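You operate a simulated robot arm through the tools that you are given. There is no shell and no other tool. Be economical: measure what you need, move in short steps, check, and stop when the job is done.

The job below is to be done with a simulated robot arm. You get a single attempt, and the scene is never put back.

TASK
Swap the red gear end on the stub shaft for the yellow one, keyed with the key of its number.
Fine: the old key goes into slot 1 of the key rack, the red gear end on the blue mat.

Only the result counts: the job must be done as asked and must still hold three seconds after the hand-in. Knocking over, shifting, dropping, spilling or breaking anything else fails it.

THE ROBOT
A 7-joint arm with a two-finger parallel gripper, fixed in place. Base frame: the origin is at the foot of the arm, x ahead of it, y to its left, z up; the work surface is at about z = 803. Units: mm, degrees, N and s.
With the tool pointing down near the work surface it reaches from about 240 to 680 mm from the base axis. Its first joint turns from -66.0 to 66.0 degrees. Payload 2.4 kg.
The tool frame sits at the grasp point between the pads (the TCP): z along the fingers, y along the line on which they close. The tips reach 30 mm beyond it. Largest opening 94 mm; finger width 28, thickness 10; the body of the gripper, 50 by 96 mm, starts 55 mm behind the TCP.
Orientation is that of the tool frame in the base frame, as a unit quaternion [x, y, z, w]. With the fingers straight down and closing along the base's y, the tool's x points along the base's -x, its y along +y and its z along -z.

THE INTERFACE
- The arm moves only by the tool step_arm. Its argument "steps" is a list of rows, each a list of 7 numbers: the shift along the tool's x, y, z in units of 400 mm (1.0 is 400 mm), then the turn, a rotation vector about the tool's x, y, z in units of 45 degrees (1.0 is 45 degrees), then the gripper command, from -1 (fully open) to 1 (shut), values between in proportion. In form: [[dx, dy, dz, ax, ay, az, hand], ...]. A call has 1 to 10 rows; each row is the pose to reach, as a shift and turn from the pose commanded when the call began, along the tool's axes at that moment. A call with a number of a shift or a turn outside -1 to 1 is refused whole. Rows are played at 5 a second. More than 50 mm and 8.6 degrees between two rows, or a gripper value outside its range, and nothing of the call is played. Where a pose cannot be reached the arm comes as near as it can. A force on the tool above 40 N (or 10 N above the force at the start of the call, whichever is more), or a blocked arm, ends the call early, and 0.2 s more pass. Each finger travels about 153 mm/s and halts on what it meets, pressing with about 39 N; the grip force reading is that of the motor and also rises with nothing between the fingers. The clock runs only during rows and for 0.2 s after the last one: add rows that repeat a pose to give the fingers time. The reply holds the time, the measured pose of the TCP, the force on the tool along the base axes, the opening and the grip force, in the units named above and with some noise.
- Cameras (640 x 400 px; columns grow to the right, rows downward): "scene" is fixed at [50.6, 481, 1452.8]; the picture's right is [-0.65, -0.76, 0.00], its down [-0.37, 0.31, -0.88] and it looks along [0.67, -0.57, -0.48] (base axes); focal length 331 px, centre (320, 200). "wrist" rides on the gripper at [-37, 0, -58] in the tool frame; the picture's right is [0.00, -1.00, 0.00], its down [0.97, 0.00, -0.24] and it looks along [0.24, 0.00, 0.97] (tool axes); focal length 218 px, centre (320, 200).
- capture(camera): a new picture of that camera. No time passes.
- locate(camera, pixels): for up to 12 pixels [column, row] of the newest picture of that camera ("zoom" is the newest enlarged one), the place [x, y, z] in the base frame of the surface seen there, good to about 2 mm. No time passes.
- zoom(camera, box): a new picture of the part [left, top, right, bottom] of that camera's present view, enlarged. No time passes.
- job_done(): hands the job in; it is judged then, once.

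Go step by step. Measure first, check grasps and placings, and put right what went wrong. The budget is 80 turns and 46 pictures, counting those below and the enlarged ones. Unless the task says otherwise, let go and move clear before handing in.

The tools are called after "Emit:" by a JSON object that holds its "fn" and its "kwargs". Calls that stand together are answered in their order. step_arm: Moves the arm, as the interface text tells. Its arguments: {"type":"object","properties":{"steps":{"type":"array","items":{"type":"array","items":{"type":"number"}}}},"required":["steps"]} The other tools are called the same way: capture (camera) takes a picture; locate (camera, pixels) gives the place of the surface under pixels of a picture; zoom (camera, box) takes an enlarged picture of a part of a camera's view; job_done () hands the job in.

At the start:

```text
time_s: 0.0
position: [398.4, 101.0, 1136.4]
tool_rot: [0.0, 1.0, 0.0, 0.0]
force: [0.0, 0.0, 0.9]
grip_width: 93.8
finger_force: 0.1
```

scene: 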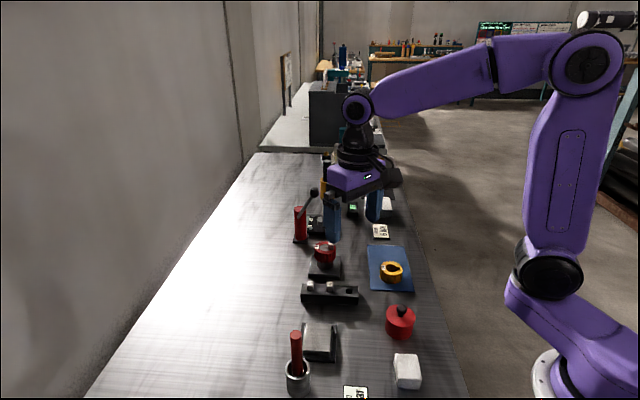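
wrist: 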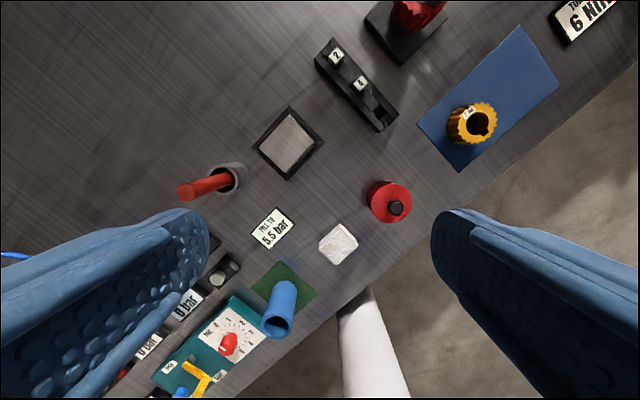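

The wrist view shows the key rack near (355,85), the red gear end on its shaft at (415,15), and the yellow one on the blue mat at (470,125). I'll zoom in on each for detail.

Emit:
{"fn": "zoom", "kwargs": {"camera": "scene", "box": [280, 220, 440, 320]}}

Emit:
{"fn": "zoom", "kwargs": {"camera": "wrist", "box": [300, 0, 540, 150]}}

```text
4.00 times, centred on (360, 270) of scene
```

zoom: 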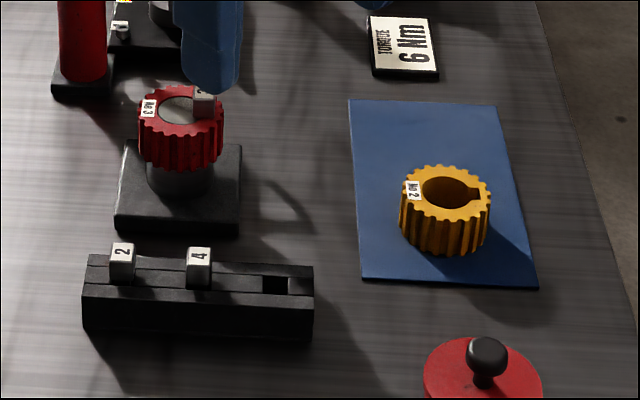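

```text
2.67 times, centred on (420, 75) of wrist
```

zoom: 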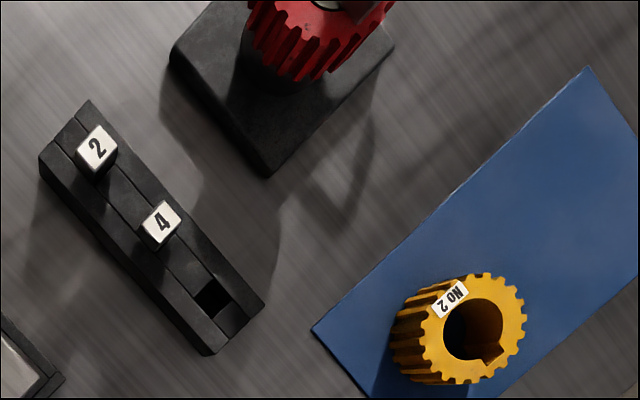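

The yellow end is No 2, the red one No 3, and the rack holds keys 2 and 4 with one empty slot. Next I'll measure their positions.

Emit:
{"fn": "capture", "kwargs": {"camera": "wrist"}}

Emit:
{"fn": "locate", "kwargs": {"camera": "wrist", "pixels": [[337, 56], [361, 84], [380, 113], [332, 40], [390, 127], [478, 123], [468, 112], [518, 26], [418, 125], [458, 171], [560, 82], [400, 60]]}}

Emit:
{"fn": "zoom", "kwargs": {"camera": "scene", "box": [290, 220, 354, 260]}}

Emit:
{"fn": "locate", "kwargs": {"camera": "zoom", "pixels": [[360, 245], [300, 250], [410, 220], [270, 380], [340, 310], [440, 310]]}}

```text
41 pictures are left
```

wrist: 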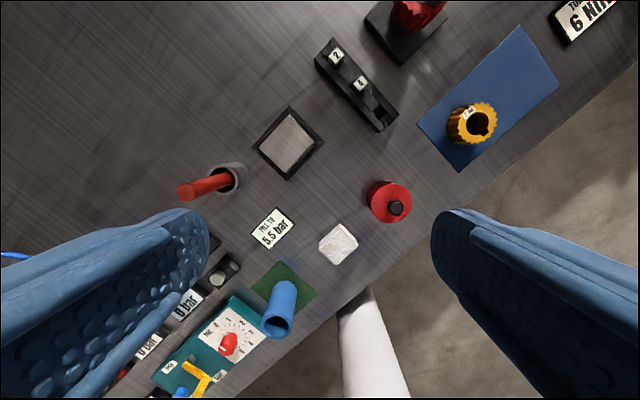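

```text
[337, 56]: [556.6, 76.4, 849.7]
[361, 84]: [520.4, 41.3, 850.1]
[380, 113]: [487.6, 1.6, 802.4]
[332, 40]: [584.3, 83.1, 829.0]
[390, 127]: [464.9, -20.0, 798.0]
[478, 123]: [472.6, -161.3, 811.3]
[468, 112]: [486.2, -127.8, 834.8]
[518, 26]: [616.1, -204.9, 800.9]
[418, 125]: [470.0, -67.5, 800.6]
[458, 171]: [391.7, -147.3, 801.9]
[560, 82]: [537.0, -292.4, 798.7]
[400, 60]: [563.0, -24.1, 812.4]
```

```text
10.00 times, centred on (322, 240) of scene
```

zoom: 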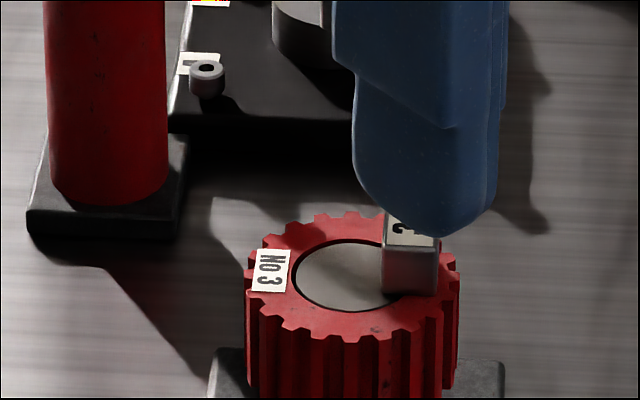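

```text
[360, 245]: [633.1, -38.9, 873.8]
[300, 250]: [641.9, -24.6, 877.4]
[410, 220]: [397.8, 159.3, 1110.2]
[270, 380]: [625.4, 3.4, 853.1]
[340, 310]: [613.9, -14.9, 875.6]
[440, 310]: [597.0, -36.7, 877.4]
```

Red end centre is around (622,-25) with its top at z≈876; the rack runs at about 45°. I'll move the camera over rack and shaft for a closer look.

Emit:
{"fn": "step_arm", "kwargs": {"steps": [[-0.09, -0.063, 0.035, 0, 0, 0, -1], [-0.18, -0.126, 0.07, 0, 0, 0, -1], [-0.27, -0.19, 0.105, 0, 0, 0, -1], [-0.355, -0.2525, 0.14, 0, 0, 0, -1], [-0.355, -0.2525, 0.14, 0, 0, 0, -1]]}}

Emit:
{"fn": "capture", "kwargs": {"camera": "wrist"}}

Emit:
{"fn": "capture", "kwargs": {"camera": "scene"}}

```text
time_s: 1.2
position: [538.6, -0.5, 1081.3]
tool_rot: [0.0, 1.0, -0.001, 0.001]
force: [-0.6, -1.4, -0.2]
grip_width: 93.9
finger_force: 0.1
```

```text
39 pictures are left
```

wrist: 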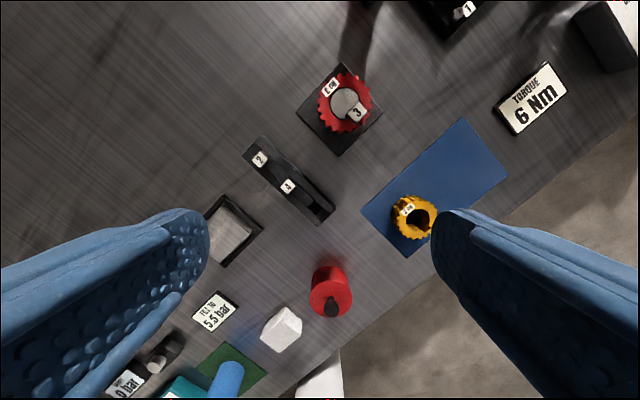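

```text
38 pictures are left
```

scene: 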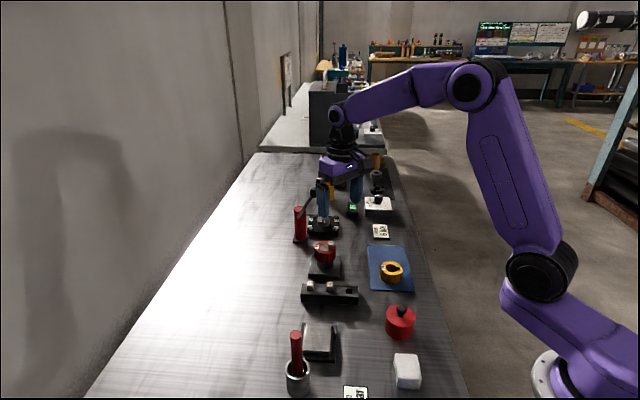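

Emit:
{"fn": "zoom", "kwargs": {"camera": "wrist", "box": [240, 50, 400, 150]}}

Emit:
{"fn": "zoom", "kwargs": {"camera": "wrist", "box": [230, 130, 358, 230]}}

Emit:
{"fn": "zoom", "kwargs": {"camera": "scene", "box": [295, 230, 375, 310]}}

Emit:
{"fn": "locate", "kwargs": {"camera": "wrist", "pixels": [[344, 103], [356, 112], [260, 157], [287, 185], [314, 212], [335, 154], [383, 108], [340, 63], [263, 136], [334, 212], [318, 226], [243, 154]]}}

```text
4.00 times, centred on (320, 100) of wrist
```

zoom: 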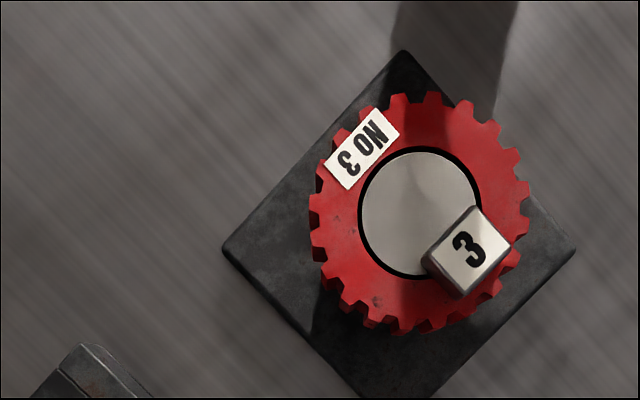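

```text
4.00 times, centred on (294, 180) of wrist
```

zoom: 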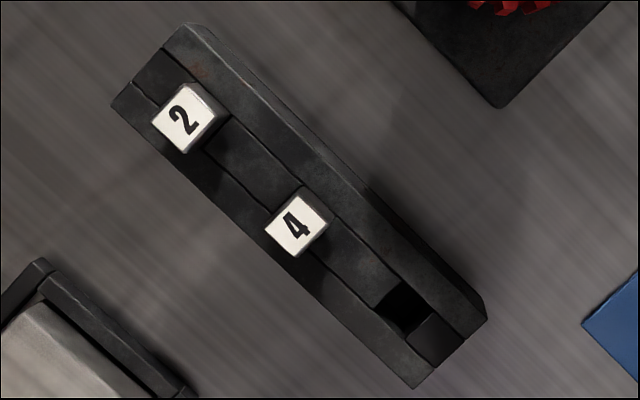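

```text
5.00 times, centred on (335, 270) of scene
```

zoom: 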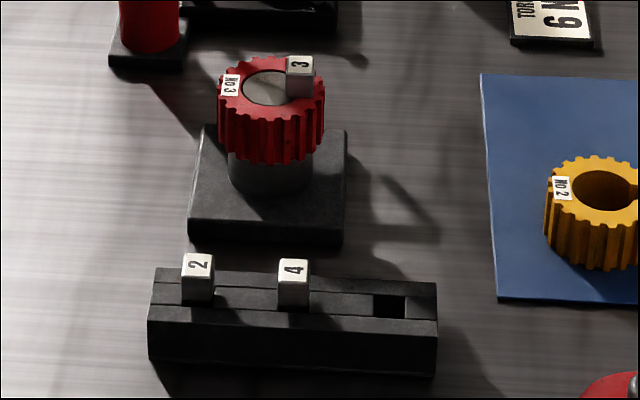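

```text
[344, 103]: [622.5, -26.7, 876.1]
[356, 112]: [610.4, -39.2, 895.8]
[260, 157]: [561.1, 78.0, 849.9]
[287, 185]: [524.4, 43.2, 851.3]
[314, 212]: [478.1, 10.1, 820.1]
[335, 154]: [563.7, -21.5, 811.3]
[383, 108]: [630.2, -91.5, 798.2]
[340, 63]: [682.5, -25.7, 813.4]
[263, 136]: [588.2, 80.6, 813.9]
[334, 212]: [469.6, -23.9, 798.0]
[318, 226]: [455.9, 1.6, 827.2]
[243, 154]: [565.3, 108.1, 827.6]
```

Nothing on the rack's visible sides numbers its slots (zoom shows only the keys 2, 4 and the empty slot). I'll yaw the hand 45° to align with the rack and tilt to look at its far side.

Emit:
{"fn": "step_arm", "kwargs": {"steps": [[-0.022, -0.014, 0.032, 0, 0, 0.167, -1], [-0.045, -0.028, 0.064, 0, 0, 0.333, -1], [-0.067, -0.042, 0.096, 0, 0, 0.5, -1], [-0.09, -0.057, 0.128, 0, 0, 0.667, -1], [-0.112, -0.071, 0.16, 0, 0, 0.833, -1], [-0.135, -0.085, 0.1925, 0, 0, 1.0, -1], [-0.135, -0.085, 0.1925, 0, 0, 1.0, -1]]}}

Emit:
{"fn": "step_arm", "kwargs": {"steps": [[0, 0, 0, 0, 0.14, 0, -1], [0, 0, 0, 0, 0.28, 0, -1], [0, 0, 0, 0, 0.42, 0, -1], [0, 0, 0, 0, 0.56, 0, -1], [0, 0, 0, 0, 0.56, 0, -1]]}}

Emit:
{"fn": "capture", "kwargs": {"camera": "wrist"}}

```text
time_s: 2.8
position: [597.6, -34.7, 1004.6]
tool_rot: [0.384, 0.923, 0.0, 0.001]
force: [0.6, -0.8, 0.4]
grip_width: 93.8
finger_force: 0.0
```

```text
time_s: 4.0
position: [595.6, -34.6, 1004.3]
tool_rot: [0.373, 0.901, 0.085, -0.202]
force: [0.3, 0.0, 0.7]
grip_width: 94.0
finger_force: 0.1
```

```text
34 pictures are left
```

wrist: 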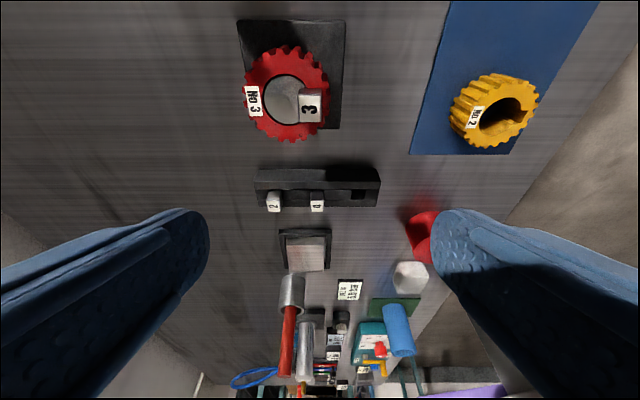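

Emit:
{"fn": "zoom", "kwargs": {"camera": "wrist", "box": [230, 10, 390, 110]}}

Emit:
{"fn": "zoom", "kwargs": {"camera": "wrist", "box": [240, 140, 400, 240]}}

Emit:
{"fn": "locate", "kwargs": {"camera": "wrist", "pixels": [[273, 208], [316, 206], [359, 196], [256, 182], [380, 180], [255, 205], [377, 206], [310, 103], [247, 100], [475, 117], [516, 120]]}}

```text
4.00 times, centred on (310, 60) of wrist
```

zoom: 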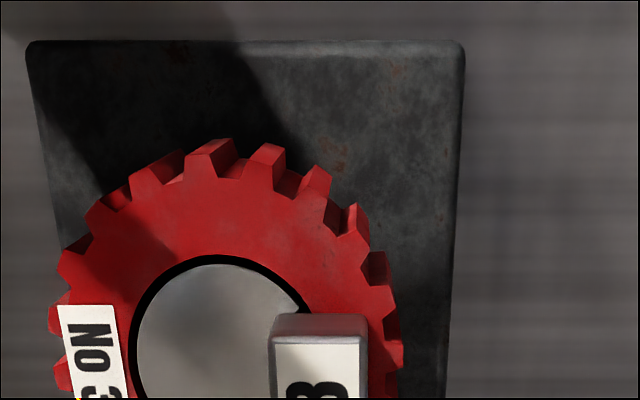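

```text
4.00 times, centred on (320, 190) of wrist
```

zoom: 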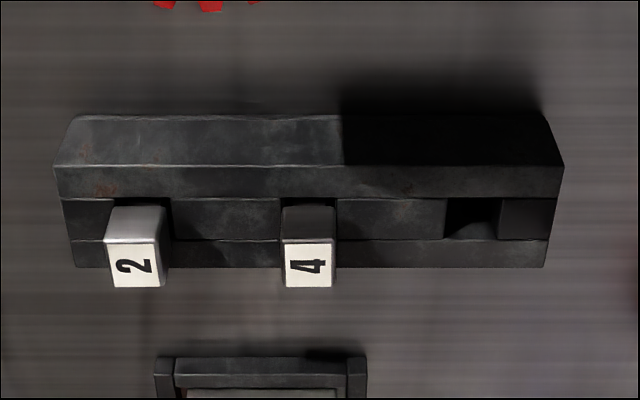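

```text
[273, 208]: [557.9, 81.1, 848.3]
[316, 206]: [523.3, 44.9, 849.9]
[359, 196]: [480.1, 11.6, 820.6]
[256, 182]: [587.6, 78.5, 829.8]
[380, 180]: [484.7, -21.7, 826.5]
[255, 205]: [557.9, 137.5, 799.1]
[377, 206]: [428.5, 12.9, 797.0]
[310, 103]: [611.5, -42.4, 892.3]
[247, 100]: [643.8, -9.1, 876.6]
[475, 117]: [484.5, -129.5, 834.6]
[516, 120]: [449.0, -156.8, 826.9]
```

No digits on the far side either. I'll check the camera-side face and right end of the rack at the highest enlargement, plus the thing labelled "1" behind the shaft.

Emit:
{"fn": "zoom", "kwargs": {"camera": "scene", "box": [298, 272, 362, 312]}}

Emit:
{"fn": "zoom", "kwargs": {"camera": "scene", "box": [290, 170, 400, 245]}}

```text
10.00 times, centred on (330, 292) of scene
```

zoom: 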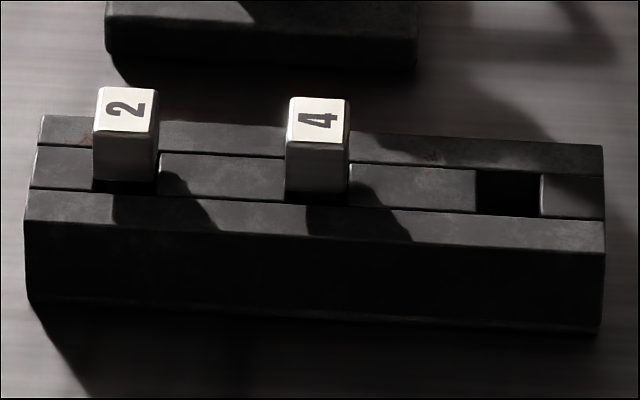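

```text
5.33 times, centred on (345, 208) of scene
```

zoom: 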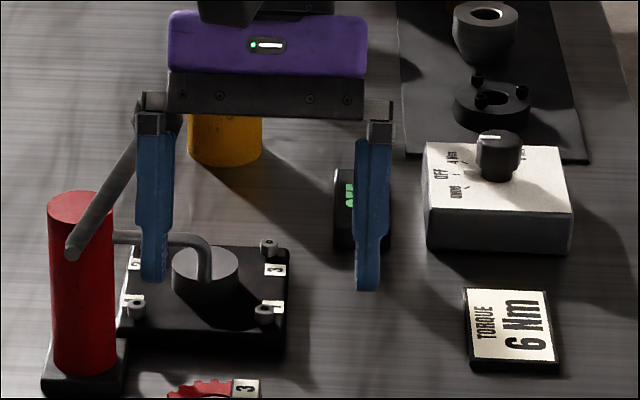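

The rack bears no digits at all, so its only free slot at about (484,8) has to be the slot meant. I'll untilt and yaw the hand so it closes across the rack, then measure precisely from above.

Emit:
{"fn": "step_arm", "kwargs": {"steps": [[0, 0, 0, 0, -0.14, 0, -1], [0, 0, 0, 0, -0.28, 0, -1], [0, 0, 0, 0, -0.42, 0, -1], [0, 0, 0, 0, -0.56, 0, -1], [0, 0, 0, 0, -0.56, 0, -1]]}}

Emit:
{"fn": "step_arm", "kwargs": {"steps": [[0, 0, 0, 0, 0, -0.167, -1], [0, 0, 0, 0, 0, -0.333, -1], [0, 0, 0, 0, 0, -0.5, -1], [0, 0, 0, 0, 0, -0.667, -1], [0, 0, 0, 0, 0, -0.833, -1], [0, 0, 0, 0, 0, -1, -1]]}}

Emit:
{"fn": "step_arm", "kwargs": {"steps": [[0, 0, 0, 0, 0, -0.167, -1], [0, 0, 0, 0, 0, -0.333, -1], [0, 0, 0, 0, 0, -0.5, -1], [0, 0, 0, 0, 0, -0.667, -1], [0, 0, 0, 0, 0, -0.833, -1], [0, 0, 0, 0, 0, -1, -1], [0, 0, 0, 0, 0, -1, -1]]}}

Emit:
{"fn": "capture", "kwargs": {"camera": "wrist"}}

```text
time_s: 5.2
position: [594.5, -34.1, 1002.8]
tool_rot: [0.382, 0.924, -0.001, 0.001]
force: [0.2, -0.2, 0.7]
grip_width: 94.2
finger_force: 0.0
```

```text
time_s: 6.6
position: [595.5, -34.8, 1004.2]
tool_rot: [-0.001, 1.0, 0.0, 0.0]
force: [0.2, -0.5, 0.5]
grip_width: 93.9
finger_force: 0.1
```

```text
time_s: 8.2
position: [595.5, -34.1, 1003.9]
tool_rot: [-0.383, 0.924, 0.0, 0.0]
force: [0.0, -0.6, 0.6]
grip_width: 93.9
finger_force: 0.0
```

```text
29 pictures are left
```

wrist: 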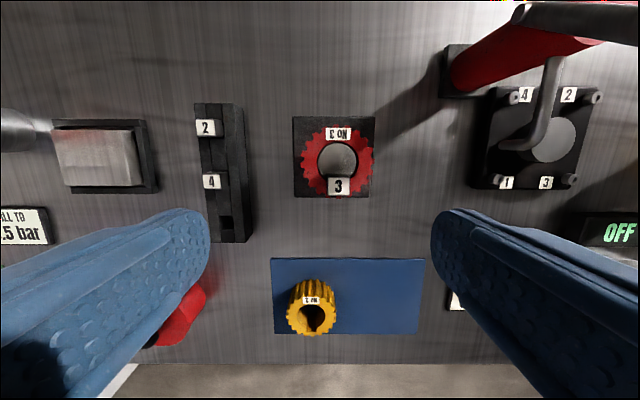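

The rack, hub and mat are now square to the view. I'll zoom in for precise corners.

Emit:
{"fn": "zoom", "kwargs": {"camera": "wrist", "box": [160, 95, 288, 250]}}

Emit:
{"fn": "zoom", "kwargs": {"camera": "wrist", "box": [286, 110, 390, 205]}}

```text
2.58 times, centred on (224, 172) of wrist
```

zoom: 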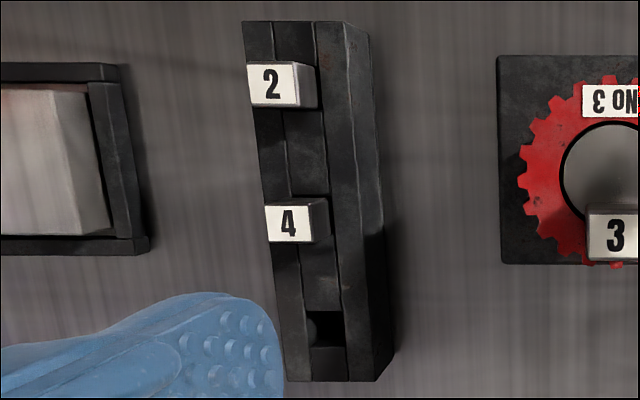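

```text
4.21 times, centred on (338, 158) of wrist
```

zoom: 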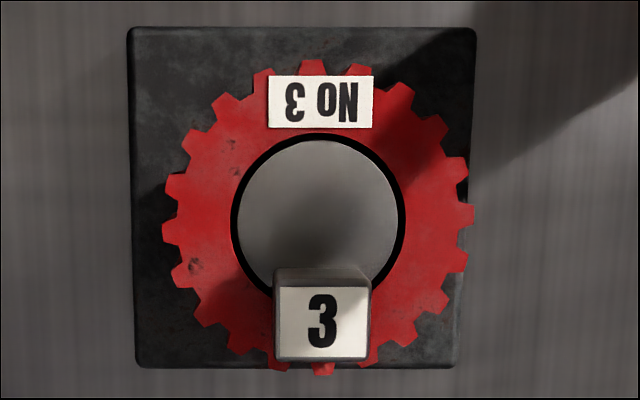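

Now precise points on the hub: key 3's top corners, gear rim, bore edge, and shaft top.

Emit:
{"fn": "locate", "kwargs": {"camera": "zoom", "pixels": [[280, 291], [363, 291], [363, 353], [280, 353], [222, 214], [415, 214], [172, 222], [465, 214], [319, 140], [319, 225], [140, 360], [450, 360]]}}

Emit:
{"fn": "locate", "kwargs": {"camera": "wrist", "pixels": [[197, 121], [213, 134], [205, 128], [212, 181], [203, 175], [219, 188], [227, 221], [301, 305], [338, 305], [312, 299], [228, 241], [248, 241]]}}

```text
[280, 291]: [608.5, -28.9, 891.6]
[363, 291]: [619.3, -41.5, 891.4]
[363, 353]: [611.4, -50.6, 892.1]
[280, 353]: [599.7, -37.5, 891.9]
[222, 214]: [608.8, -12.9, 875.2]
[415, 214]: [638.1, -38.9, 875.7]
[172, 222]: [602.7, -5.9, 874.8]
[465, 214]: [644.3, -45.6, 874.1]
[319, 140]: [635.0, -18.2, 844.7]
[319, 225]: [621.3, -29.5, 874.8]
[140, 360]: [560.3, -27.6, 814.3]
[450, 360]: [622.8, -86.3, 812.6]
```

```text
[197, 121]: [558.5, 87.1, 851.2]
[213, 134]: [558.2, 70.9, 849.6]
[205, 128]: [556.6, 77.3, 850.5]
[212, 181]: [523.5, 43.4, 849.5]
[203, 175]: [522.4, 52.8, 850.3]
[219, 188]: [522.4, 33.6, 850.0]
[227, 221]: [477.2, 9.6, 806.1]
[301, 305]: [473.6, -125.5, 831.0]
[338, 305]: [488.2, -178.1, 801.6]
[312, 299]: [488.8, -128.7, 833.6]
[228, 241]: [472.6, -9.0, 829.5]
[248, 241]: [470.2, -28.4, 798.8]
```

Key 3 is centred at (609.7,-39.6), top z 892, over a gear top at z 875; the shaft axis is at (623.5,-25.9). I'll descend on key 3 with tips just above the gear.

Emit:
{"fn": "step_arm", "kwargs": {"steps": [[-0.015, -0.035, 0.0, 0, 0, 0, -0.2], [-0.015, -0.035, 0.1, 0, 0, 0, -0.2], [-0.015, -0.035, 0.19, 0, 0, 0, -0.2], [-0.015, -0.035, 0.22, 0, 0, 0, -0.2], [-0.015, -0.035, 0.24, 0, 0, 0, -0.2], [-0.015, -0.035, 0.24, 0, 0, 0, -0.2]]}}

Emit:
{"fn": "capture", "kwargs": {"camera": "wrist"}}

```text
time_s: 9.6
position: [607.8, -39.9, 907.9]
tool_rot: [-0.382, 0.924, 0.0, 0.0]
force: [0.1, -0.3, 0.4]
grip_width: 56.4
finger_force: 0.1
```

```text
26 pictures are left
```

wrist: 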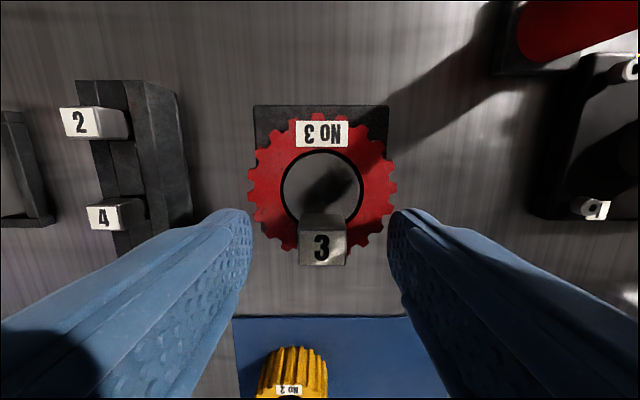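

Key 3 sits centred between the fingertips (pixel (322,247)). I'll close on it.

Emit:
{"fn": "step_arm", "kwargs": {"steps": [[0, 0, 0, 0, 0, 0, 0.4], [0, 0, 0, 0, 0, 0, 1], [0, 0, 0, 0, 0, 0, 1], [0, 0, 0, 0, 0, 0, 1]]}}

Emit:
{"fn": "step_arm", "kwargs": {"steps": [[0, 0, -0.02, 0, 0, 0, 1], [0, 0, -0.06, 0, 0, 0, 1], [0, 0, -0.11, 0, 0, 0, 1], [0, 0, -0.16, 0, 0, 0, 1], [0, 0, -0.16, 0, 0, 0, 1]]}}

Emit:
{"fn": "capture", "kwargs": {"camera": "wrist"}}

```text
time_s: 10.6
position: [609.4, -40.4, 908.0]
tool_rot: [-0.384, 0.924, -0.001, 0.0]
force: [0.5, 0.2, 0.5]
grip_width: 17.1
finger_force: 39.0
```

```text
time_s: 11.8
position: [609.7, -39.9, 972.9]
tool_rot: [-0.382, 0.924, 0.0, 0.0]
force: [-0.1, -0.4, -0.7]
grip_width: 16.9
finger_force: 39.4
```

```text
25 pictures are left
```

wrist: 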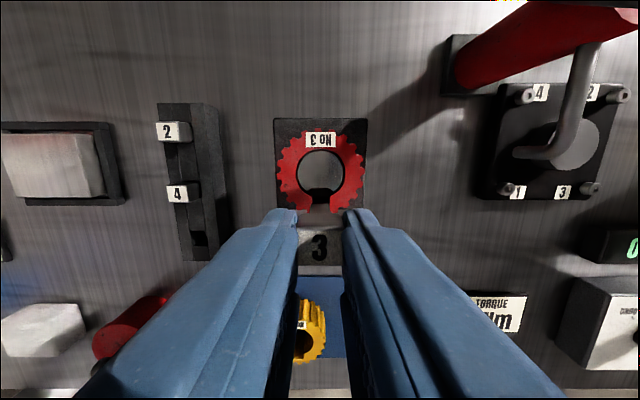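

Key 3 came out cleanly, 17 mm wide in the grip. I'll move to a spot short of the rack, where the empty slot is visible above the fingers, to measure it.

Emit:
{"fn": "step_arm", "kwargs": {"steps": [[0.07, 0.075, 0, 0, 0, 0, 1], [0.14, 0.15, 0, 0, 0, 0, 1], [0.21, 0.225, 0, 0, 0, 0, 1], [0.282, 0.3, 0, 0, 0, 0, 1], [0.282, 0.3, 0, 0, 0, 0, 1], [0.282, 0.3, 0, 0, 0, 0, 1]]}}

Emit:
{"fn": "zoom", "kwargs": {"camera": "wrist", "box": [256, 40, 384, 190]}}

Emit:
{"fn": "zoom", "kwargs": {"camera": "scene", "box": [270, 180, 430, 310]}}

```text
time_s: 13.2
position: [445.9, -35.8, 971.0]
tool_rot: [-0.383, 0.924, 0.0, 0.0]
force: [-0.2, -0.1, -0.5]
grip_width: 17.0
finger_force: 38.9
```

```text
2.67 times, centred on (320, 115) of wrist
```

zoom: 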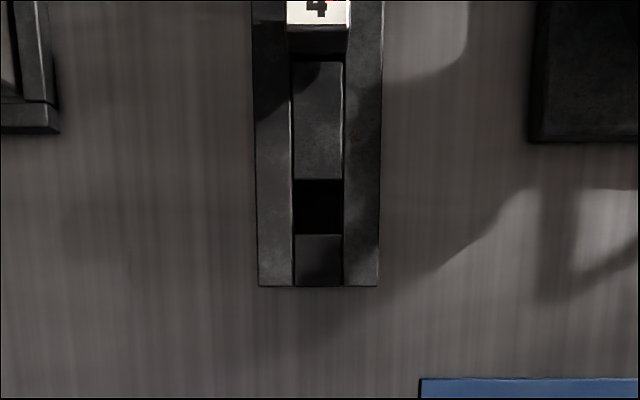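

```text
3.08 times, centred on (350, 245) of scene
```

zoom: 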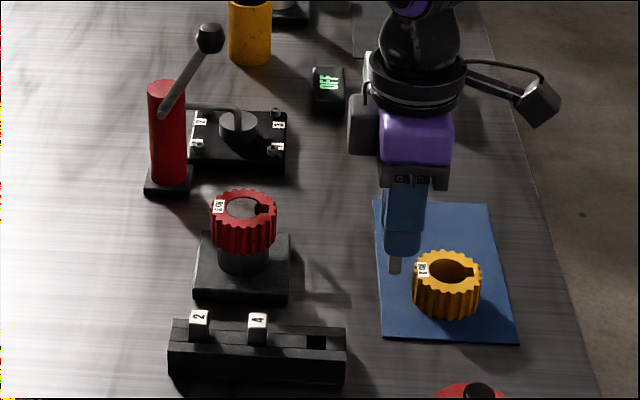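

The slot is visible dead ahead at zoom columns 292–343, rows 180–235. A tighter zoom gives its edges precisely.

Emit:
{"fn": "zoom", "kwargs": {"camera": "wrist", "box": [280, 90, 360, 140]}}

Emit:
{"fn": "locate", "kwargs": {"camera": "zoom", "pixels": [[235, 170], [235, 250], [385, 170], [385, 250], [270, 142], [370, 142], [270, 300], [370, 300], [310, 220], [310, 60], [300, 135], [300, 315]]}}

```text
8.00 times, centred on (320, 115) of wrist
```

zoom: 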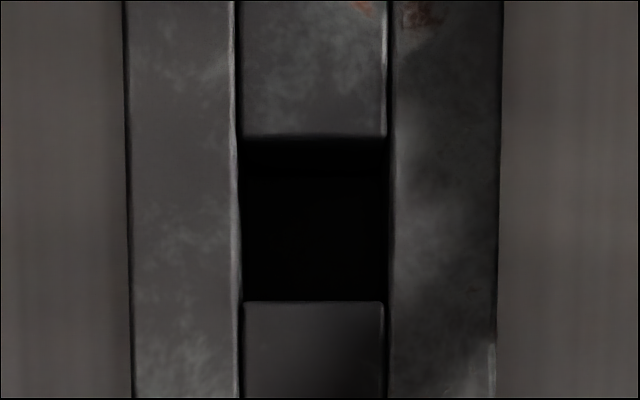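

```text
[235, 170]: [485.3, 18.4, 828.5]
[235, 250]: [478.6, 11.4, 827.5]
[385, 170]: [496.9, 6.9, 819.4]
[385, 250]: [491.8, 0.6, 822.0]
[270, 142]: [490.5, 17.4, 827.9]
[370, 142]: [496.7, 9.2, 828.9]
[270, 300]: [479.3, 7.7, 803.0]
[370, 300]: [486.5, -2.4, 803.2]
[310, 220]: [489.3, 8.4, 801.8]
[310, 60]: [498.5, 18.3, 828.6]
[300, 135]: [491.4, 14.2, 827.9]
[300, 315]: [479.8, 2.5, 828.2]
```

Slot centre works out at about u=350.6, v=339.4 (diagonal axes along and across the rack), roughly 17×17 mm. I'll hover with the key's foot just above the rack and check alignment.

Emit:
{"fn": "step_arm", "kwargs": {"steps": [[-0.075, 0.0015, 0, 0, 0, 0, 1], [-0.1495, 0.003, 0.0, 0, 0, 0, 1], [-0.1495, 0.003, 0.1, 0, 0, 0, 1], [-0.1495, 0.003, 0.18, 0, 0, 0, 1], [-0.1495, 0.003, 0.18, 0, 0, 0, 1], [-0.1495, 0.003, 0.18, 0, 0, 0, 1]]}}

Emit:
{"fn": "zoom", "kwargs": {"camera": "wrist", "box": [270, 190, 370, 260]}}

Emit:
{"fn": "zoom", "kwargs": {"camera": "scene", "box": [308, 245, 388, 305]}}

```text
time_s: 14.6
position: [484.8, 6.2, 899.8]
tool_rot: [-0.382, 0.924, 0.001, 0.0]
force: [0.5, -1.0, -0.4]
grip_width: 17.1
finger_force: 38.9
```

```text
5.71 times, centred on (320, 225) of wrist
```

zoom: 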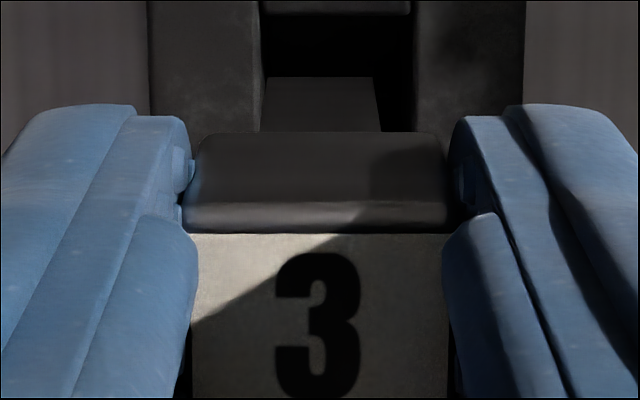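

```text
6.67 times, centred on (348, 275) of scene
```

zoom: 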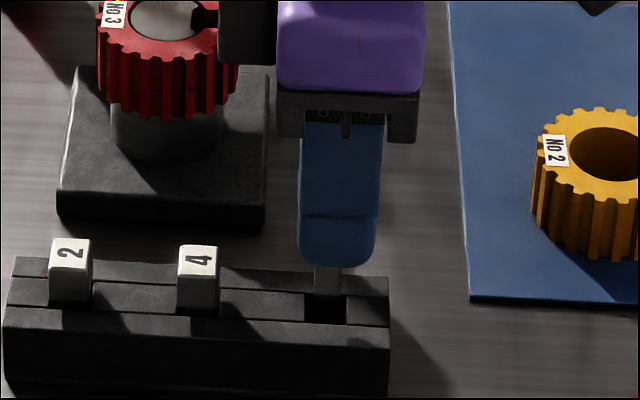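

The zooms show the key's shank is narrower than the slot, in line lengthwise, but about 1.6 mm left of the slot's centre (columns 321 against 337). I'll correct that and lower it.

Emit:
{"fn": "step_arm", "kwargs": {"steps": [[-0.002, -0.004, 0, 0, 0, 0, 1], [-0.002, -0.004, 0.02, 0, 0, 0, 1], [-0.002, -0.004, 0.045, 0, 0, 0, 1], [-0.002, -0.004, 0.07, 0, 0, 0, 1], [-0.002, -0.004, 0.079, 0, 0, 0, 1], [-0.002, -0.004, 0.079, 0, 0, 0, 1]]}}

Emit:
{"fn": "zoom", "kwargs": {"camera": "scene", "box": [298, 255, 378, 315]}}

```text
time_s: 16.0
position: [487.7, 7.4, 866.6]
tool_rot: [-0.382, 0.924, 0.0, 0.0]
force: [-0.2, -1.0, -0.4]
grip_width: 16.8
finger_force: 39.5
```

```text
6.67 times, centred on (338, 285) of scene
```

zoom: 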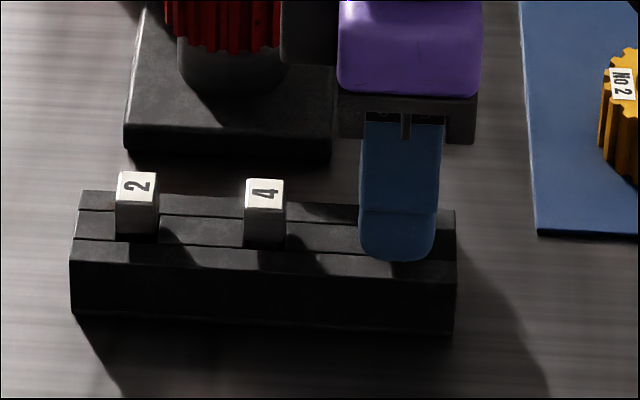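

No contact force, and the key is in the slot at a height matching its neighbours. I'll ease down 1 mm, open a little, and rise.

Emit:
{"fn": "step_arm", "kwargs": {"steps": [[0, 0, 0.0025, 0, 0, 0, 1], [0, 0, 0.0025, 0, 0, 0, 0.4], [0, 0, 0.0025, 0, 0, 0, 0.2], [0, 0, -0.06, 0, 0, 0, 0.2], [0, 0, -0.17, 0, 0, 0, 0.2], [0, 0, -0.27, 0, 0, 0, 0.2], [0, 0, -0.27, 0, 0, 0, -0.2]]}}

Emit:
{"fn": "zoom", "kwargs": {"camera": "scene", "box": [298, 235, 378, 315]}}

Emit:
{"fn": "capture", "kwargs": {"camera": "wrist"}}

```text
time_s: 17.6
position: [488.2, 6.5, 974.9]
tool_rot: [-0.383, 0.924, 0.0, 0.001]
force: [0.3, -0.1, 0.2]
grip_width: 56.6
finger_force: 0.1
```

```text
5.00 times, centred on (338, 275) of scene
```

zoom: 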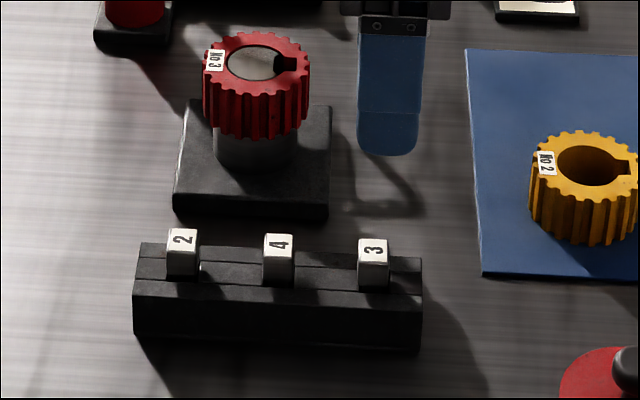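

```text
17 pictures are left
```

wrist: 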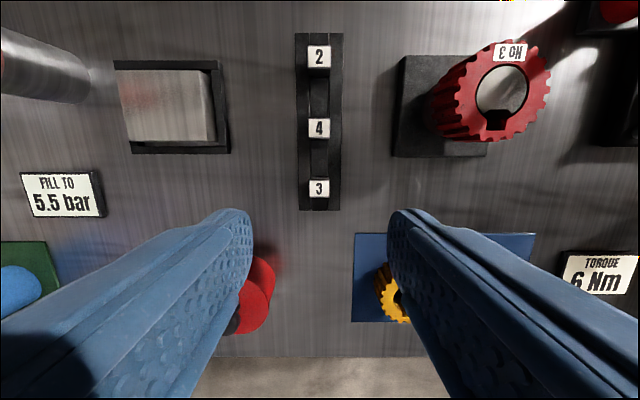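

Key 3 now stands in the slot next to 4 and 2. Next I'll move over the red gear end, go down around it and close.

Emit:
{"fn": "step_arm", "kwargs": {"steps": [[-0.06, -0.098, 0, 0, 0, 0, -1], [-0.12, -0.197, 0, 0, 0, 0, -1], [-0.182, -0.2965, 0, 0, 0, 0, -1], [-0.182, -0.2965, 0, 0, 0, 0, -1], [-0.182, -0.2965, 0.1, 0, 0, 0, -1], [-0.182, -0.2965, 0.2, 0, 0, 0, -1], [-0.182, -0.2965, 0.25, 0, 0, 0, -1], [-0.182, -0.2965, 0.28, 0, 0, 0, -1], [-0.182, -0.2965, 0.28, 0, 0, 0, -1]]}}

Emit:
{"fn": "capture", "kwargs": {"camera": "wrist"}}

```text
time_s: 19.6
position: [622.3, -23.3, 864.8]
tool_rot: [-0.383, 0.924, 0.001, 0.0]
force: [-0.1, 0.2, 0.2]
grip_width: 94.1
finger_force: 0.1
```

```text
16 pictures are left
```

wrist: 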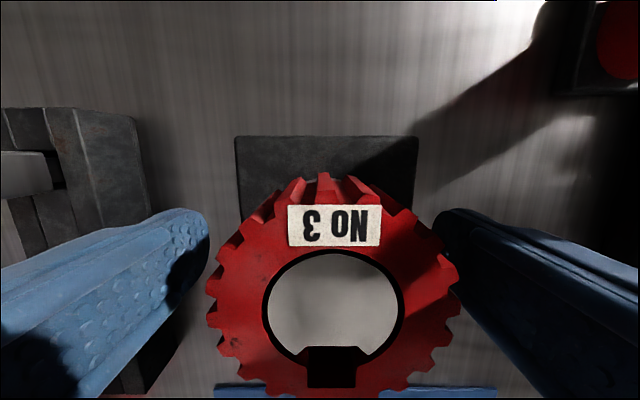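

The gear is about 3 mm right of the hand's centre (columns 206–460) and slightly nearer the bottom. I'll correct and close.

Emit:
{"fn": "step_arm", "kwargs": {"steps": [[0.007, -0.0075, 0, 0, 0, 0, -1], [0.007, -0.0075, 0, 0, 0, 0, -0.4], [0.007, -0.0075, 0, 0, 0, 0, 1], [0.007, -0.0075, 0, 0, 0, 0, 1], [0.007, -0.0075, 0, 0, 0, 0, 1]]}}

Emit:
{"fn": "step_arm", "kwargs": {"steps": [[0, 0, -0.02, 0, 0, 0, 1], [0, 0, -0.06, 0, 0, 0, 1], [0, 0, -0.12, 0, 0, 0, 1], [0, 0, -0.2, 0, 0, 0, 1], [0, 0, -0.25, 0, 0, 0, 1], [0, 0, -0.25, 0, 0, 0, 1]]}}

Emit:
{"fn": "capture", "kwargs": {"camera": "wrist"}}

```text
time_s: 20.8
position: [622.8, -28.0, 864.1]
tool_rot: [-0.383, 0.924, -0.001, 0.001]
force: [-2.1, 0.2, 0.9]
grip_width: 62.1
finger_force: 38.9
```

```text
time_s: 22.2
position: [623.1, -29.0, 964.4]
tool_rot: [-0.383, 0.924, -0.001, -0.001]
force: [0.5, 0.7, -4.4]
grip_width: 61.7
finger_force: 38.8
```

```text
15 pictures are left
```

wrist: 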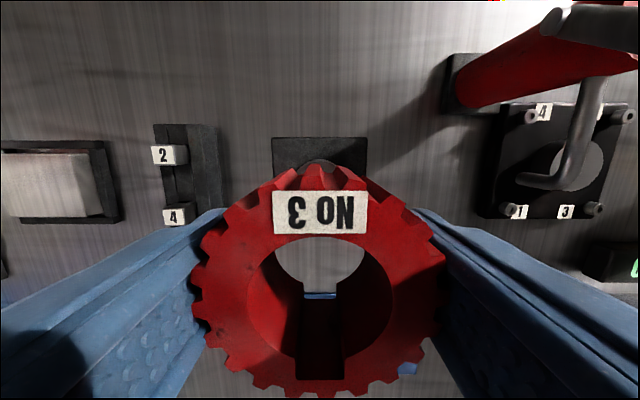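

The red gear is held, but the tips reach 10 mm below its underside, so it couldn't be set down on the mat. I'll lower it back on the shaft, regrip 14 mm higher and lift again.

Emit:
{"fn": "step_arm", "kwargs": {"steps": [[0, 0, 0.08, 0, 0, 0, 1], [0, 0, 0.16, 0, 0, 0, 1], [0, 0, 0.21, 0, 0, 0, 1], [0, 0, 0.235, 0, 0, 0, 1], [0, 0, 0.249, 0, 0, 0, 1], [0, 0, 0.249, 0, 0, 0, 1]]}}

```text
time_s: 23.6
position: [623.7, -29.4, 864.3]
tool_rot: [-0.382, 0.924, 0.0, 0.0]
force: [-1.7, 0.0, 2.1]
grip_width: 61.7
finger_force: 38.0
```

It went back on the shaft freely. Regripping higher and lifting.

Emit:
{"fn": "step_arm", "kwargs": {"steps": [[0, 0, 0, 0, 0, 0, -0.5], [0, 0, 0, 0, 0, 0, -0.6], [0, 0, -0.035, 0, 0, 0, -0.6], [0, 0, -0.035, 0, 0, 0, 0.2], [0, 0, -0.035, 0, 0, 0, 1], [0, 0, -0.035, 0, 0, 0, 1], [0, 0, -0.035, 0, 0, 0, 1]]}}

Emit:
{"fn": "step_arm", "kwargs": {"steps": [[0, 0, -0.02, 0, 0, 0, 1], [0, 0, -0.06, 0, 0, 0, 1], [0, 0, -0.12, 0, 0, 0, 1], [0, 0, -0.2, 0, 0, 0, 1], [0, 0, -0.2, 0, 0, 0, 1]]}}

```text
time_s: 25.2
position: [623.2, -29.9, 878.8]
tool_rot: [-0.383, 0.924, -0.001, 0.0]
force: [-1.0, 0.3, 0.3]
grip_width: 61.8
finger_force: 39.3
```

```text
time_s: 26.4
position: [624.0, -29.1, 957.9]
tool_rot: [-0.383, 0.924, 0.001, 0.0]
force: [-0.1, -0.2, -3.7]
grip_width: 61.9
finger_force: 38.8
```

Held higher now. I'll carry it over the free end of the blue mat and take a look before lowering.

Emit:
{"fn": "step_arm", "kwargs": {"steps": [[0.095, -0.033, 0, 0, 0, 0, 1], [0.19, -0.066, 0, 0, 0, 0, 1], [0.285, -0.1, 0, 0, 0, 0, 1], [0.38, -0.132, 0, 0, 0, 0, 1], [0.475, -0.165, 0, 0, 0, 0, 1], [0.475, -0.165, 0.1, 0, 0, 0, 1], [0.475, -0.165, 0.2, 0, 0, 0, 1], [0.475, -0.165, 0.25, 0, 0, 0, 1], [0.475, -0.165, 0.25, 0, 0, 0, 1]]}}

Emit:
{"fn": "zoom", "kwargs": {"camera": "scene", "box": [320, 200, 448, 300]}}

```text
time_s: 28.4
position: [535.0, -210.3, 857.6]
tool_rot: [-0.382, 0.924, -0.001, 0.0]
force: [0.6, -0.4, -3.6]
grip_width: 61.8
finger_force: 39.1
```

```text
4.00 times, centred on (384, 250) of scene
```

zoom: 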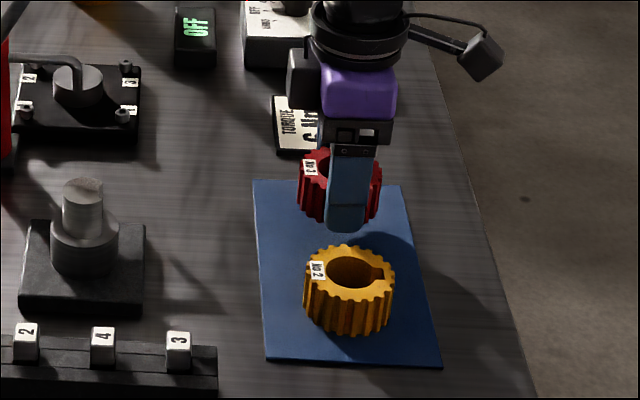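

The red gear hangs over the clear end of the mat. Lowering the last 20 mm gently, watching the force.

Emit:
{"fn": "step_arm", "kwargs": {"steps": [[0, 0, 0.025, 0, 0, 0, 1], [0, 0, 0.04, 0, 0, 0, 1], [0, 0, 0.046, 0, 0, 0, 1], [0, 0, 0.05, 0, 0, 0, 1], [0, 0, 0.05, 0, 0, 0, 1]]}}

```text
time_s: 29.6
position: [536.8, -210.1, 838.5]
tool_rot: [-0.383, 0.924, 0.0, -0.001]
force: [0.5, 0.0, -4.5]
grip_width: 62.1
finger_force: 38.7
```

Emit:
{"fn": "step_arm", "kwargs": {"steps": [[0, 0, 0.0025, 0, 0, 0, 1], [0, 0, 0.005, 0, 0, 0, 1], [0, 0, 0.005, 0, 0, 0, 1]]}}

```text
time_s: 30.4
position: [535.8, -210.8, 836.3]
tool_rot: [-0.382, 0.924, 0.0, 0.0]
force: [1.1, 0.1, -4.0]
grip_width: 62.2
finger_force: 39.5
```

Still hanging by its weight (−4 N). A little lower.

Emit:
{"fn": "step_arm", "kwargs": {"steps": [[0, 0, 0.0025, 0, 0, 0, 1], [0, 0, 0.004, 0, 0, 0, 1], [0, 0, 0.004, 0, 0, 0, 1]]}}

Emit:
{"fn": "zoom", "kwargs": {"camera": "scene", "box": [375, 230, 423, 270]}}

```text
time_s: 31.2
position: [536.7, -210.0, 836.0]
tool_rot: [-0.383, 0.924, 0.0, -0.001]
force: [-5.8, 1.9, 14.1]
grip_width: 62.0
finger_force: 38.5
```

```text
10.00 times, centred on (399, 250) of scene
```

zoom: 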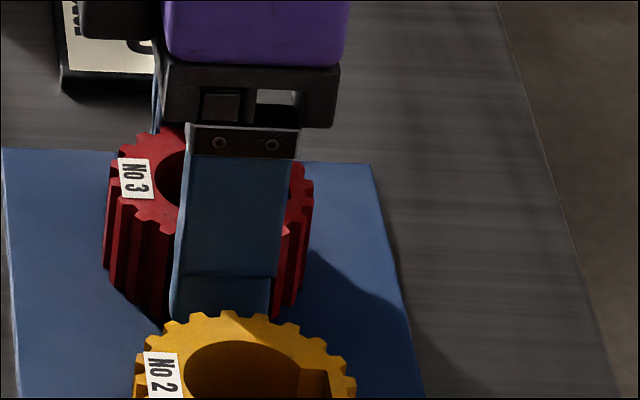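

The red gear is touching down (+14 N). I'll open moderately, rise, and shift over the yellow gear to measure it.

Emit:
{"fn": "step_arm", "kwargs": {"steps": [[0, 0, -0.002, 0, 0, 0, 0.2], [0, 0, -0.002, 0, 0, 0, -0.55], [0, 0, -0.002, 0, 0, 0, -0.6], [0, 0, -0.08, 0, 0, 0, -0.6], [0, 0, -0.2, 0, 0, 0, -0.6], [0, 0, -0.3, 0, 0, 0, -0.6], [0, 0.08, -0.36, 0, 0, 0, -1], [0, 0.16, -0.36, 0, 0, 0, -1], [0, 0.2425, -0.36, 0, 0, 0, -1], [0, 0.2425, -0.36, 0, 0, 0, -1]]}}

Emit:
{"fn": "capture", "kwargs": {"camera": "wrist"}}

```text
time_s: 33.4
position: [466.8, -139.4, 978.2]
tool_rot: [-0.382, 0.924, -0.001, 0.001]
force: [-0.4, -0.2, 0.0]
grip_width: 93.8
finger_force: 0.0
```

```text
12 pictures are left
```

wrist: 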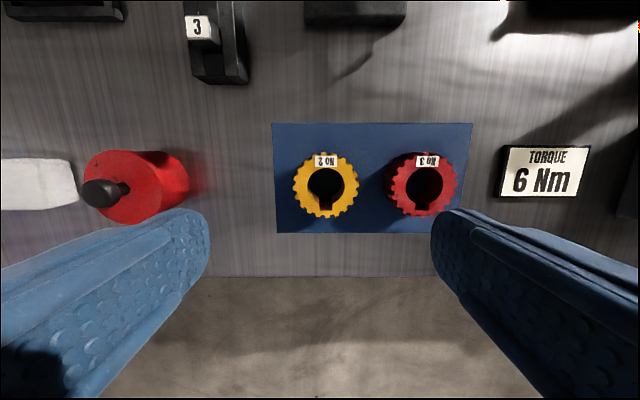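

Both gears stand on the mat. I'll zoom on the yellow one for its centre and keyway angle.

Emit:
{"fn": "zoom", "kwargs": {"camera": "wrist", "box": [278, 150, 374, 222]}}

Emit:
{"fn": "locate", "kwargs": {"camera": "wrist", "pixels": [[300, 186], [353, 185], [326, 156], [310, 210], [342, 210], [306, 168], [346, 167], [428, 160], [395, 185], [458, 185]]}}

```text
5.56 times, centred on (326, 186) of wrist
```

zoom: 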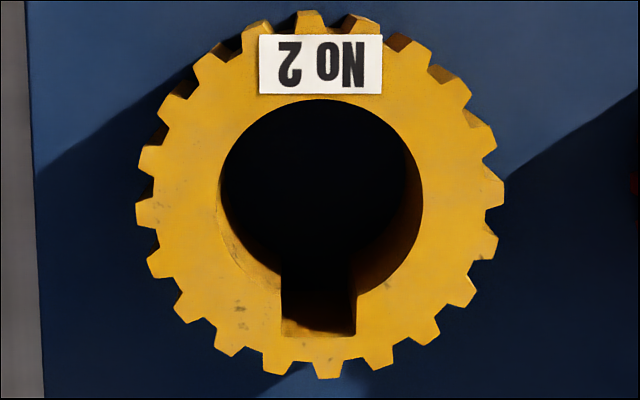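

```text
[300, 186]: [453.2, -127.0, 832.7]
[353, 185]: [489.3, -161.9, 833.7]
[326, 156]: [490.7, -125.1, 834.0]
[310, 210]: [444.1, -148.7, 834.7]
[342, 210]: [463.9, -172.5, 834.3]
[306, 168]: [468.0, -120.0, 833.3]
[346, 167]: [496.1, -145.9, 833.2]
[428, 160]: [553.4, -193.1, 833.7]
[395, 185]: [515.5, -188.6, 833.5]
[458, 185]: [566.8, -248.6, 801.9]
```

The yellow gear sits square (keyway toward the bottom, under 1° off), centred at about 6 mm right of the hand. I'll descend with a limited opening so as not to touch the red one, and grip it.

Emit:
{"fn": "step_arm", "kwargs": {"steps": [[0, -0.0155, 0, 0, 0, 0, -0.7], [0, -0.0155, 0.1, 0, 0, 0, -0.7], [0, -0.0155, 0.2, 0, 0, 0, -0.7], [0, -0.0155, 0.28, 0, 0, 0, -0.7], [0, -0.0155, 0.28, 0, 0, 0, -0.7]]}}

Emit:
{"fn": "capture", "kwargs": {"camera": "wrist"}}

```text
time_s: 34.6
position: [469.9, -147.0, 867.4]
tool_rot: [-0.384, 0.923, 0.0, 0.0]
force: [0.1, 0.9, -0.2]
grip_width: 79.8
finger_force: 0.0
```

```text
10 pictures are left
```

wrist: 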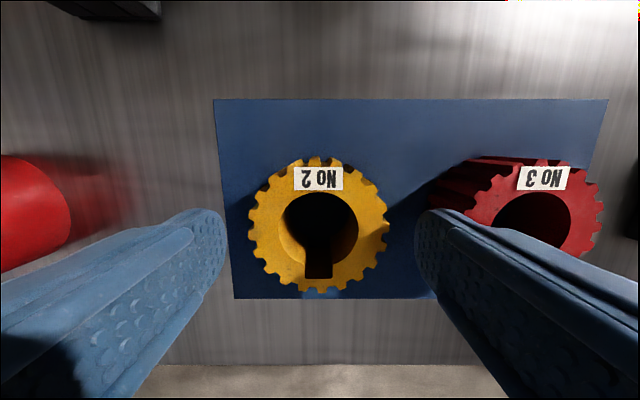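

Well centred (columns 248–389). Down the last 30 mm, and close.

Emit:
{"fn": "step_arm", "kwargs": {"steps": [[0, 0, 0.05, 0, 0, 0, -0.7], [0, 0, 0.0755, 0, 0, 0, -0.7], [0, 0, 0.0755, 0, 0, 0, -0.2], [0, 0, 0.0755, 0, 0, 0, 1], [0, 0, 0.0755, 0, 0, 0, 1], [0, 0, 0.0755, 0, 0, 0, 1]]}}

Emit:
{"fn": "step_arm", "kwargs": {"steps": [[0, 0, -0.03, 0, 0, 0, 1], [0, 0, -0.1, 0, 0, 0, 1], [0, 0, -0.2, 0, 0, 0, 1], [0, 0, -0.3, 0, 0, 0, 1], [0, 0, -0.3, 0, 0, 0, 1]]}}

```text
time_s: 36.0
position: [471.4, -145.0, 836.1]
tool_rot: [-0.383, 0.924, 0.0, 0.0]
force: [-3.6, 2.4, 2.2]
grip_width: 62.0
finger_force: 39.0
```

```text
time_s: 37.2
position: [469.8, -146.6, 955.5]
tool_rot: [-0.383, 0.924, 0.0, -0.001]
force: [-0.2, -0.5, -3.8]
grip_width: 61.8
finger_force: 38.1
```

Yellow is held squarely. I'll carry it above the shaft and check alignment through its bore.

Emit:
{"fn": "step_arm", "kwargs": {"steps": [[-0.1, -0.012, 0, 0, 0, 0, 1], [-0.2, -0.025, 0, 0, 0, 0, 1], [-0.3, -0.037, 0, 0, 0, 0, 1], [-0.4, -0.05, 0, 0, 0, 0, 1], [-0.482, -0.061, 0, 0, 0, 0, 1], [-0.482, -0.061, 0.05, 0, 0, 0, 1], [-0.482, -0.061, 0.085, 0, 0, 0, 1], [-0.482, -0.061, 0.085, 0, 0, 0, 1]]}}

Emit:
{"fn": "capture", "kwargs": {"camera": "wrist"}}

Emit:
{"fn": "zoom", "kwargs": {"camera": "scene", "box": [293, 220, 357, 285]}}

```text
time_s: 39.0
position: [626.9, -27.2, 922.0]
tool_rot: [-0.383, 0.924, 0.0, -0.001]
force: [-0.1, -0.1, -3.2]
grip_width: 61.7
finger_force: 39.4
```

```text
9 pictures are left
```

wrist: 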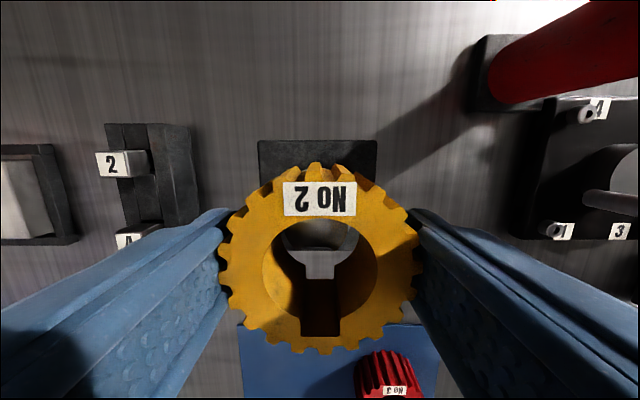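

```text
6.15 times, centred on (325, 252) of scene
```

zoom: 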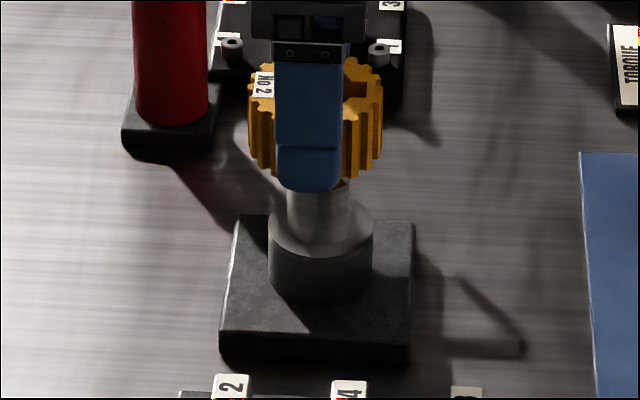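

Through the bore the shaft and its key groove show near (320,265). A zoom will give the offset.

Emit:
{"fn": "zoom", "kwargs": {"camera": "wrist", "box": [256, 208, 384, 288]}}

Emit:
{"fn": "locate", "kwargs": {"camera": "zoom", "pixels": [[200, 150], [440, 150], [320, 130], [320, 180], [270, 190], [370, 190], [320, 260], [130, 250], [530, 250], [250, 60], [400, 60]]}}

```text
5.00 times, centred on (320, 248) of wrist
```

zoom: 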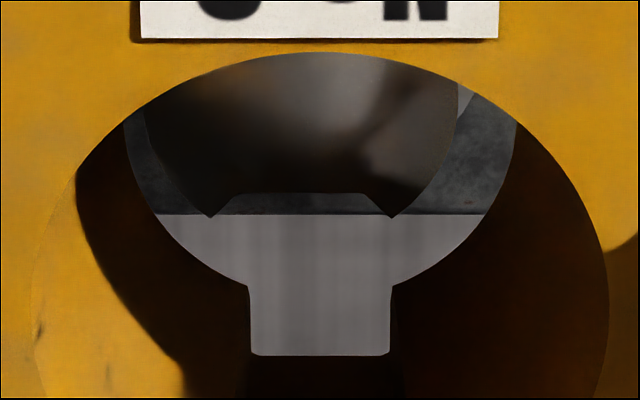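

```text
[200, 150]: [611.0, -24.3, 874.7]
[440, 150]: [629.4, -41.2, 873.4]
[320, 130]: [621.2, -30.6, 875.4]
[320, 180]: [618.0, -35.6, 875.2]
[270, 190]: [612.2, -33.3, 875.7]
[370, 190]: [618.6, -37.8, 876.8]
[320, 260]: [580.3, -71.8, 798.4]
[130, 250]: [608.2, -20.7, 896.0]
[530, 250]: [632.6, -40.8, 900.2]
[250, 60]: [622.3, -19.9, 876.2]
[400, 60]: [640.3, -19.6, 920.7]
```

The shaft sits about 2 mm left of the bore and 2–2.5 mm toward the picture's bottom relative to the gear. I'll correct by that and start down carefully.

Emit:
{"fn": "step_arm", "kwargs": {"steps": [[0.003, 0.0025, 0, 0, 0, 0, 1], [0.0055, 0.005, 0, 0, 0, 0, 1], [0.0055, 0.005, 0.02, 0, 0, 0, 1], [0.0055, 0.005, 0.03, 0, 0, 0, 1], [0.0055, 0.005, 0.038, 0, 0, 0, 1], [0.0055, 0.005, 0.038, 0, 0, 0, 1]]}}

```text
time_s: 40.4
position: [622.5, -27.9, 907.0]
tool_rot: [-0.383, 0.924, -0.001, 0.001]
force: [0.3, -0.4, -3.8]
grip_width: 61.8
finger_force: 39.5
```

No contact with the gear's underside already level with the shaft top. Continuing slowly.

Emit:
{"fn": "step_arm", "kwargs": {"steps": [[0, 0, 0.01, 0, 0, 0, 1], [0, 0, 0.02, 0, 0, 0, 1], [0, 0, 0.03, 0, 0, 0, 1], [0, 0, 0.04, 0, 0, 0, 1], [0, 0, 0.04, 0, 0, 0, 1]]}}

```text
time_s: 41.6
position: [621.0, -26.8, 891.6]
tool_rot: [-0.383, 0.924, 0.0, 0.001]
force: [0.5, -0.4, -3.4]
grip_width: 61.8
finger_force: 39.3
```

It slides over the shaft freely. Lowering to the shoulder.

Emit:
{"fn": "step_arm", "kwargs": {"steps": [[0, 0, 0.01, 0, 0, 0, 1], [0, 0, 0.02, 0, 0, 0, 1], [0, 0, 0.027, 0, 0, 0, 1], [0, 0, 0.027, 0, 0, 0, 1]]}}

```text
time_s: 42.6
position: [622.6, -27.3, 880.7]
tool_rot: [-0.382, 0.924, -0.001, 0.0]
force: [0.0, -2.0, -2.8]
grip_width: 61.8
finger_force: 39.0
```

Emit:
{"fn": "step_arm", "kwargs": {"steps": [[0, 0, 0.0025, 0, 0, 0, 1], [0, 0, 0.005, 0, 0, 0, 1], [0, 0, 0.005, 0, 0, 0, 1]]}}

```text
time_s: 43.4
position: [622.2, -26.4, 879.3]
tool_rot: [-0.383, 0.924, 0.0, 0.0]
force: [1.3, -4.5, -2.5]
grip_width: 62.0
finger_force: 39.3
```

Nearly seated; one more millimetre, then release, rise, and shift towards key 2.

Emit:
{"fn": "step_arm", "kwargs": {"steps": [[0, 0, 0.0025, 0, 0, 0, 1], [0, 0, 0.0035, 0, 0, 0, 1], [0, 0, 0.0035, 0, 0, 0, 1]]}}

```text
time_s: 44.2
position: [622.1, -27.2, 877.9]
tool_rot: [-0.383, 0.924, 0.0, 0.001]
force: [-1.1, -4.7, 13.5]
grip_width: 61.8
finger_force: 39.4
```

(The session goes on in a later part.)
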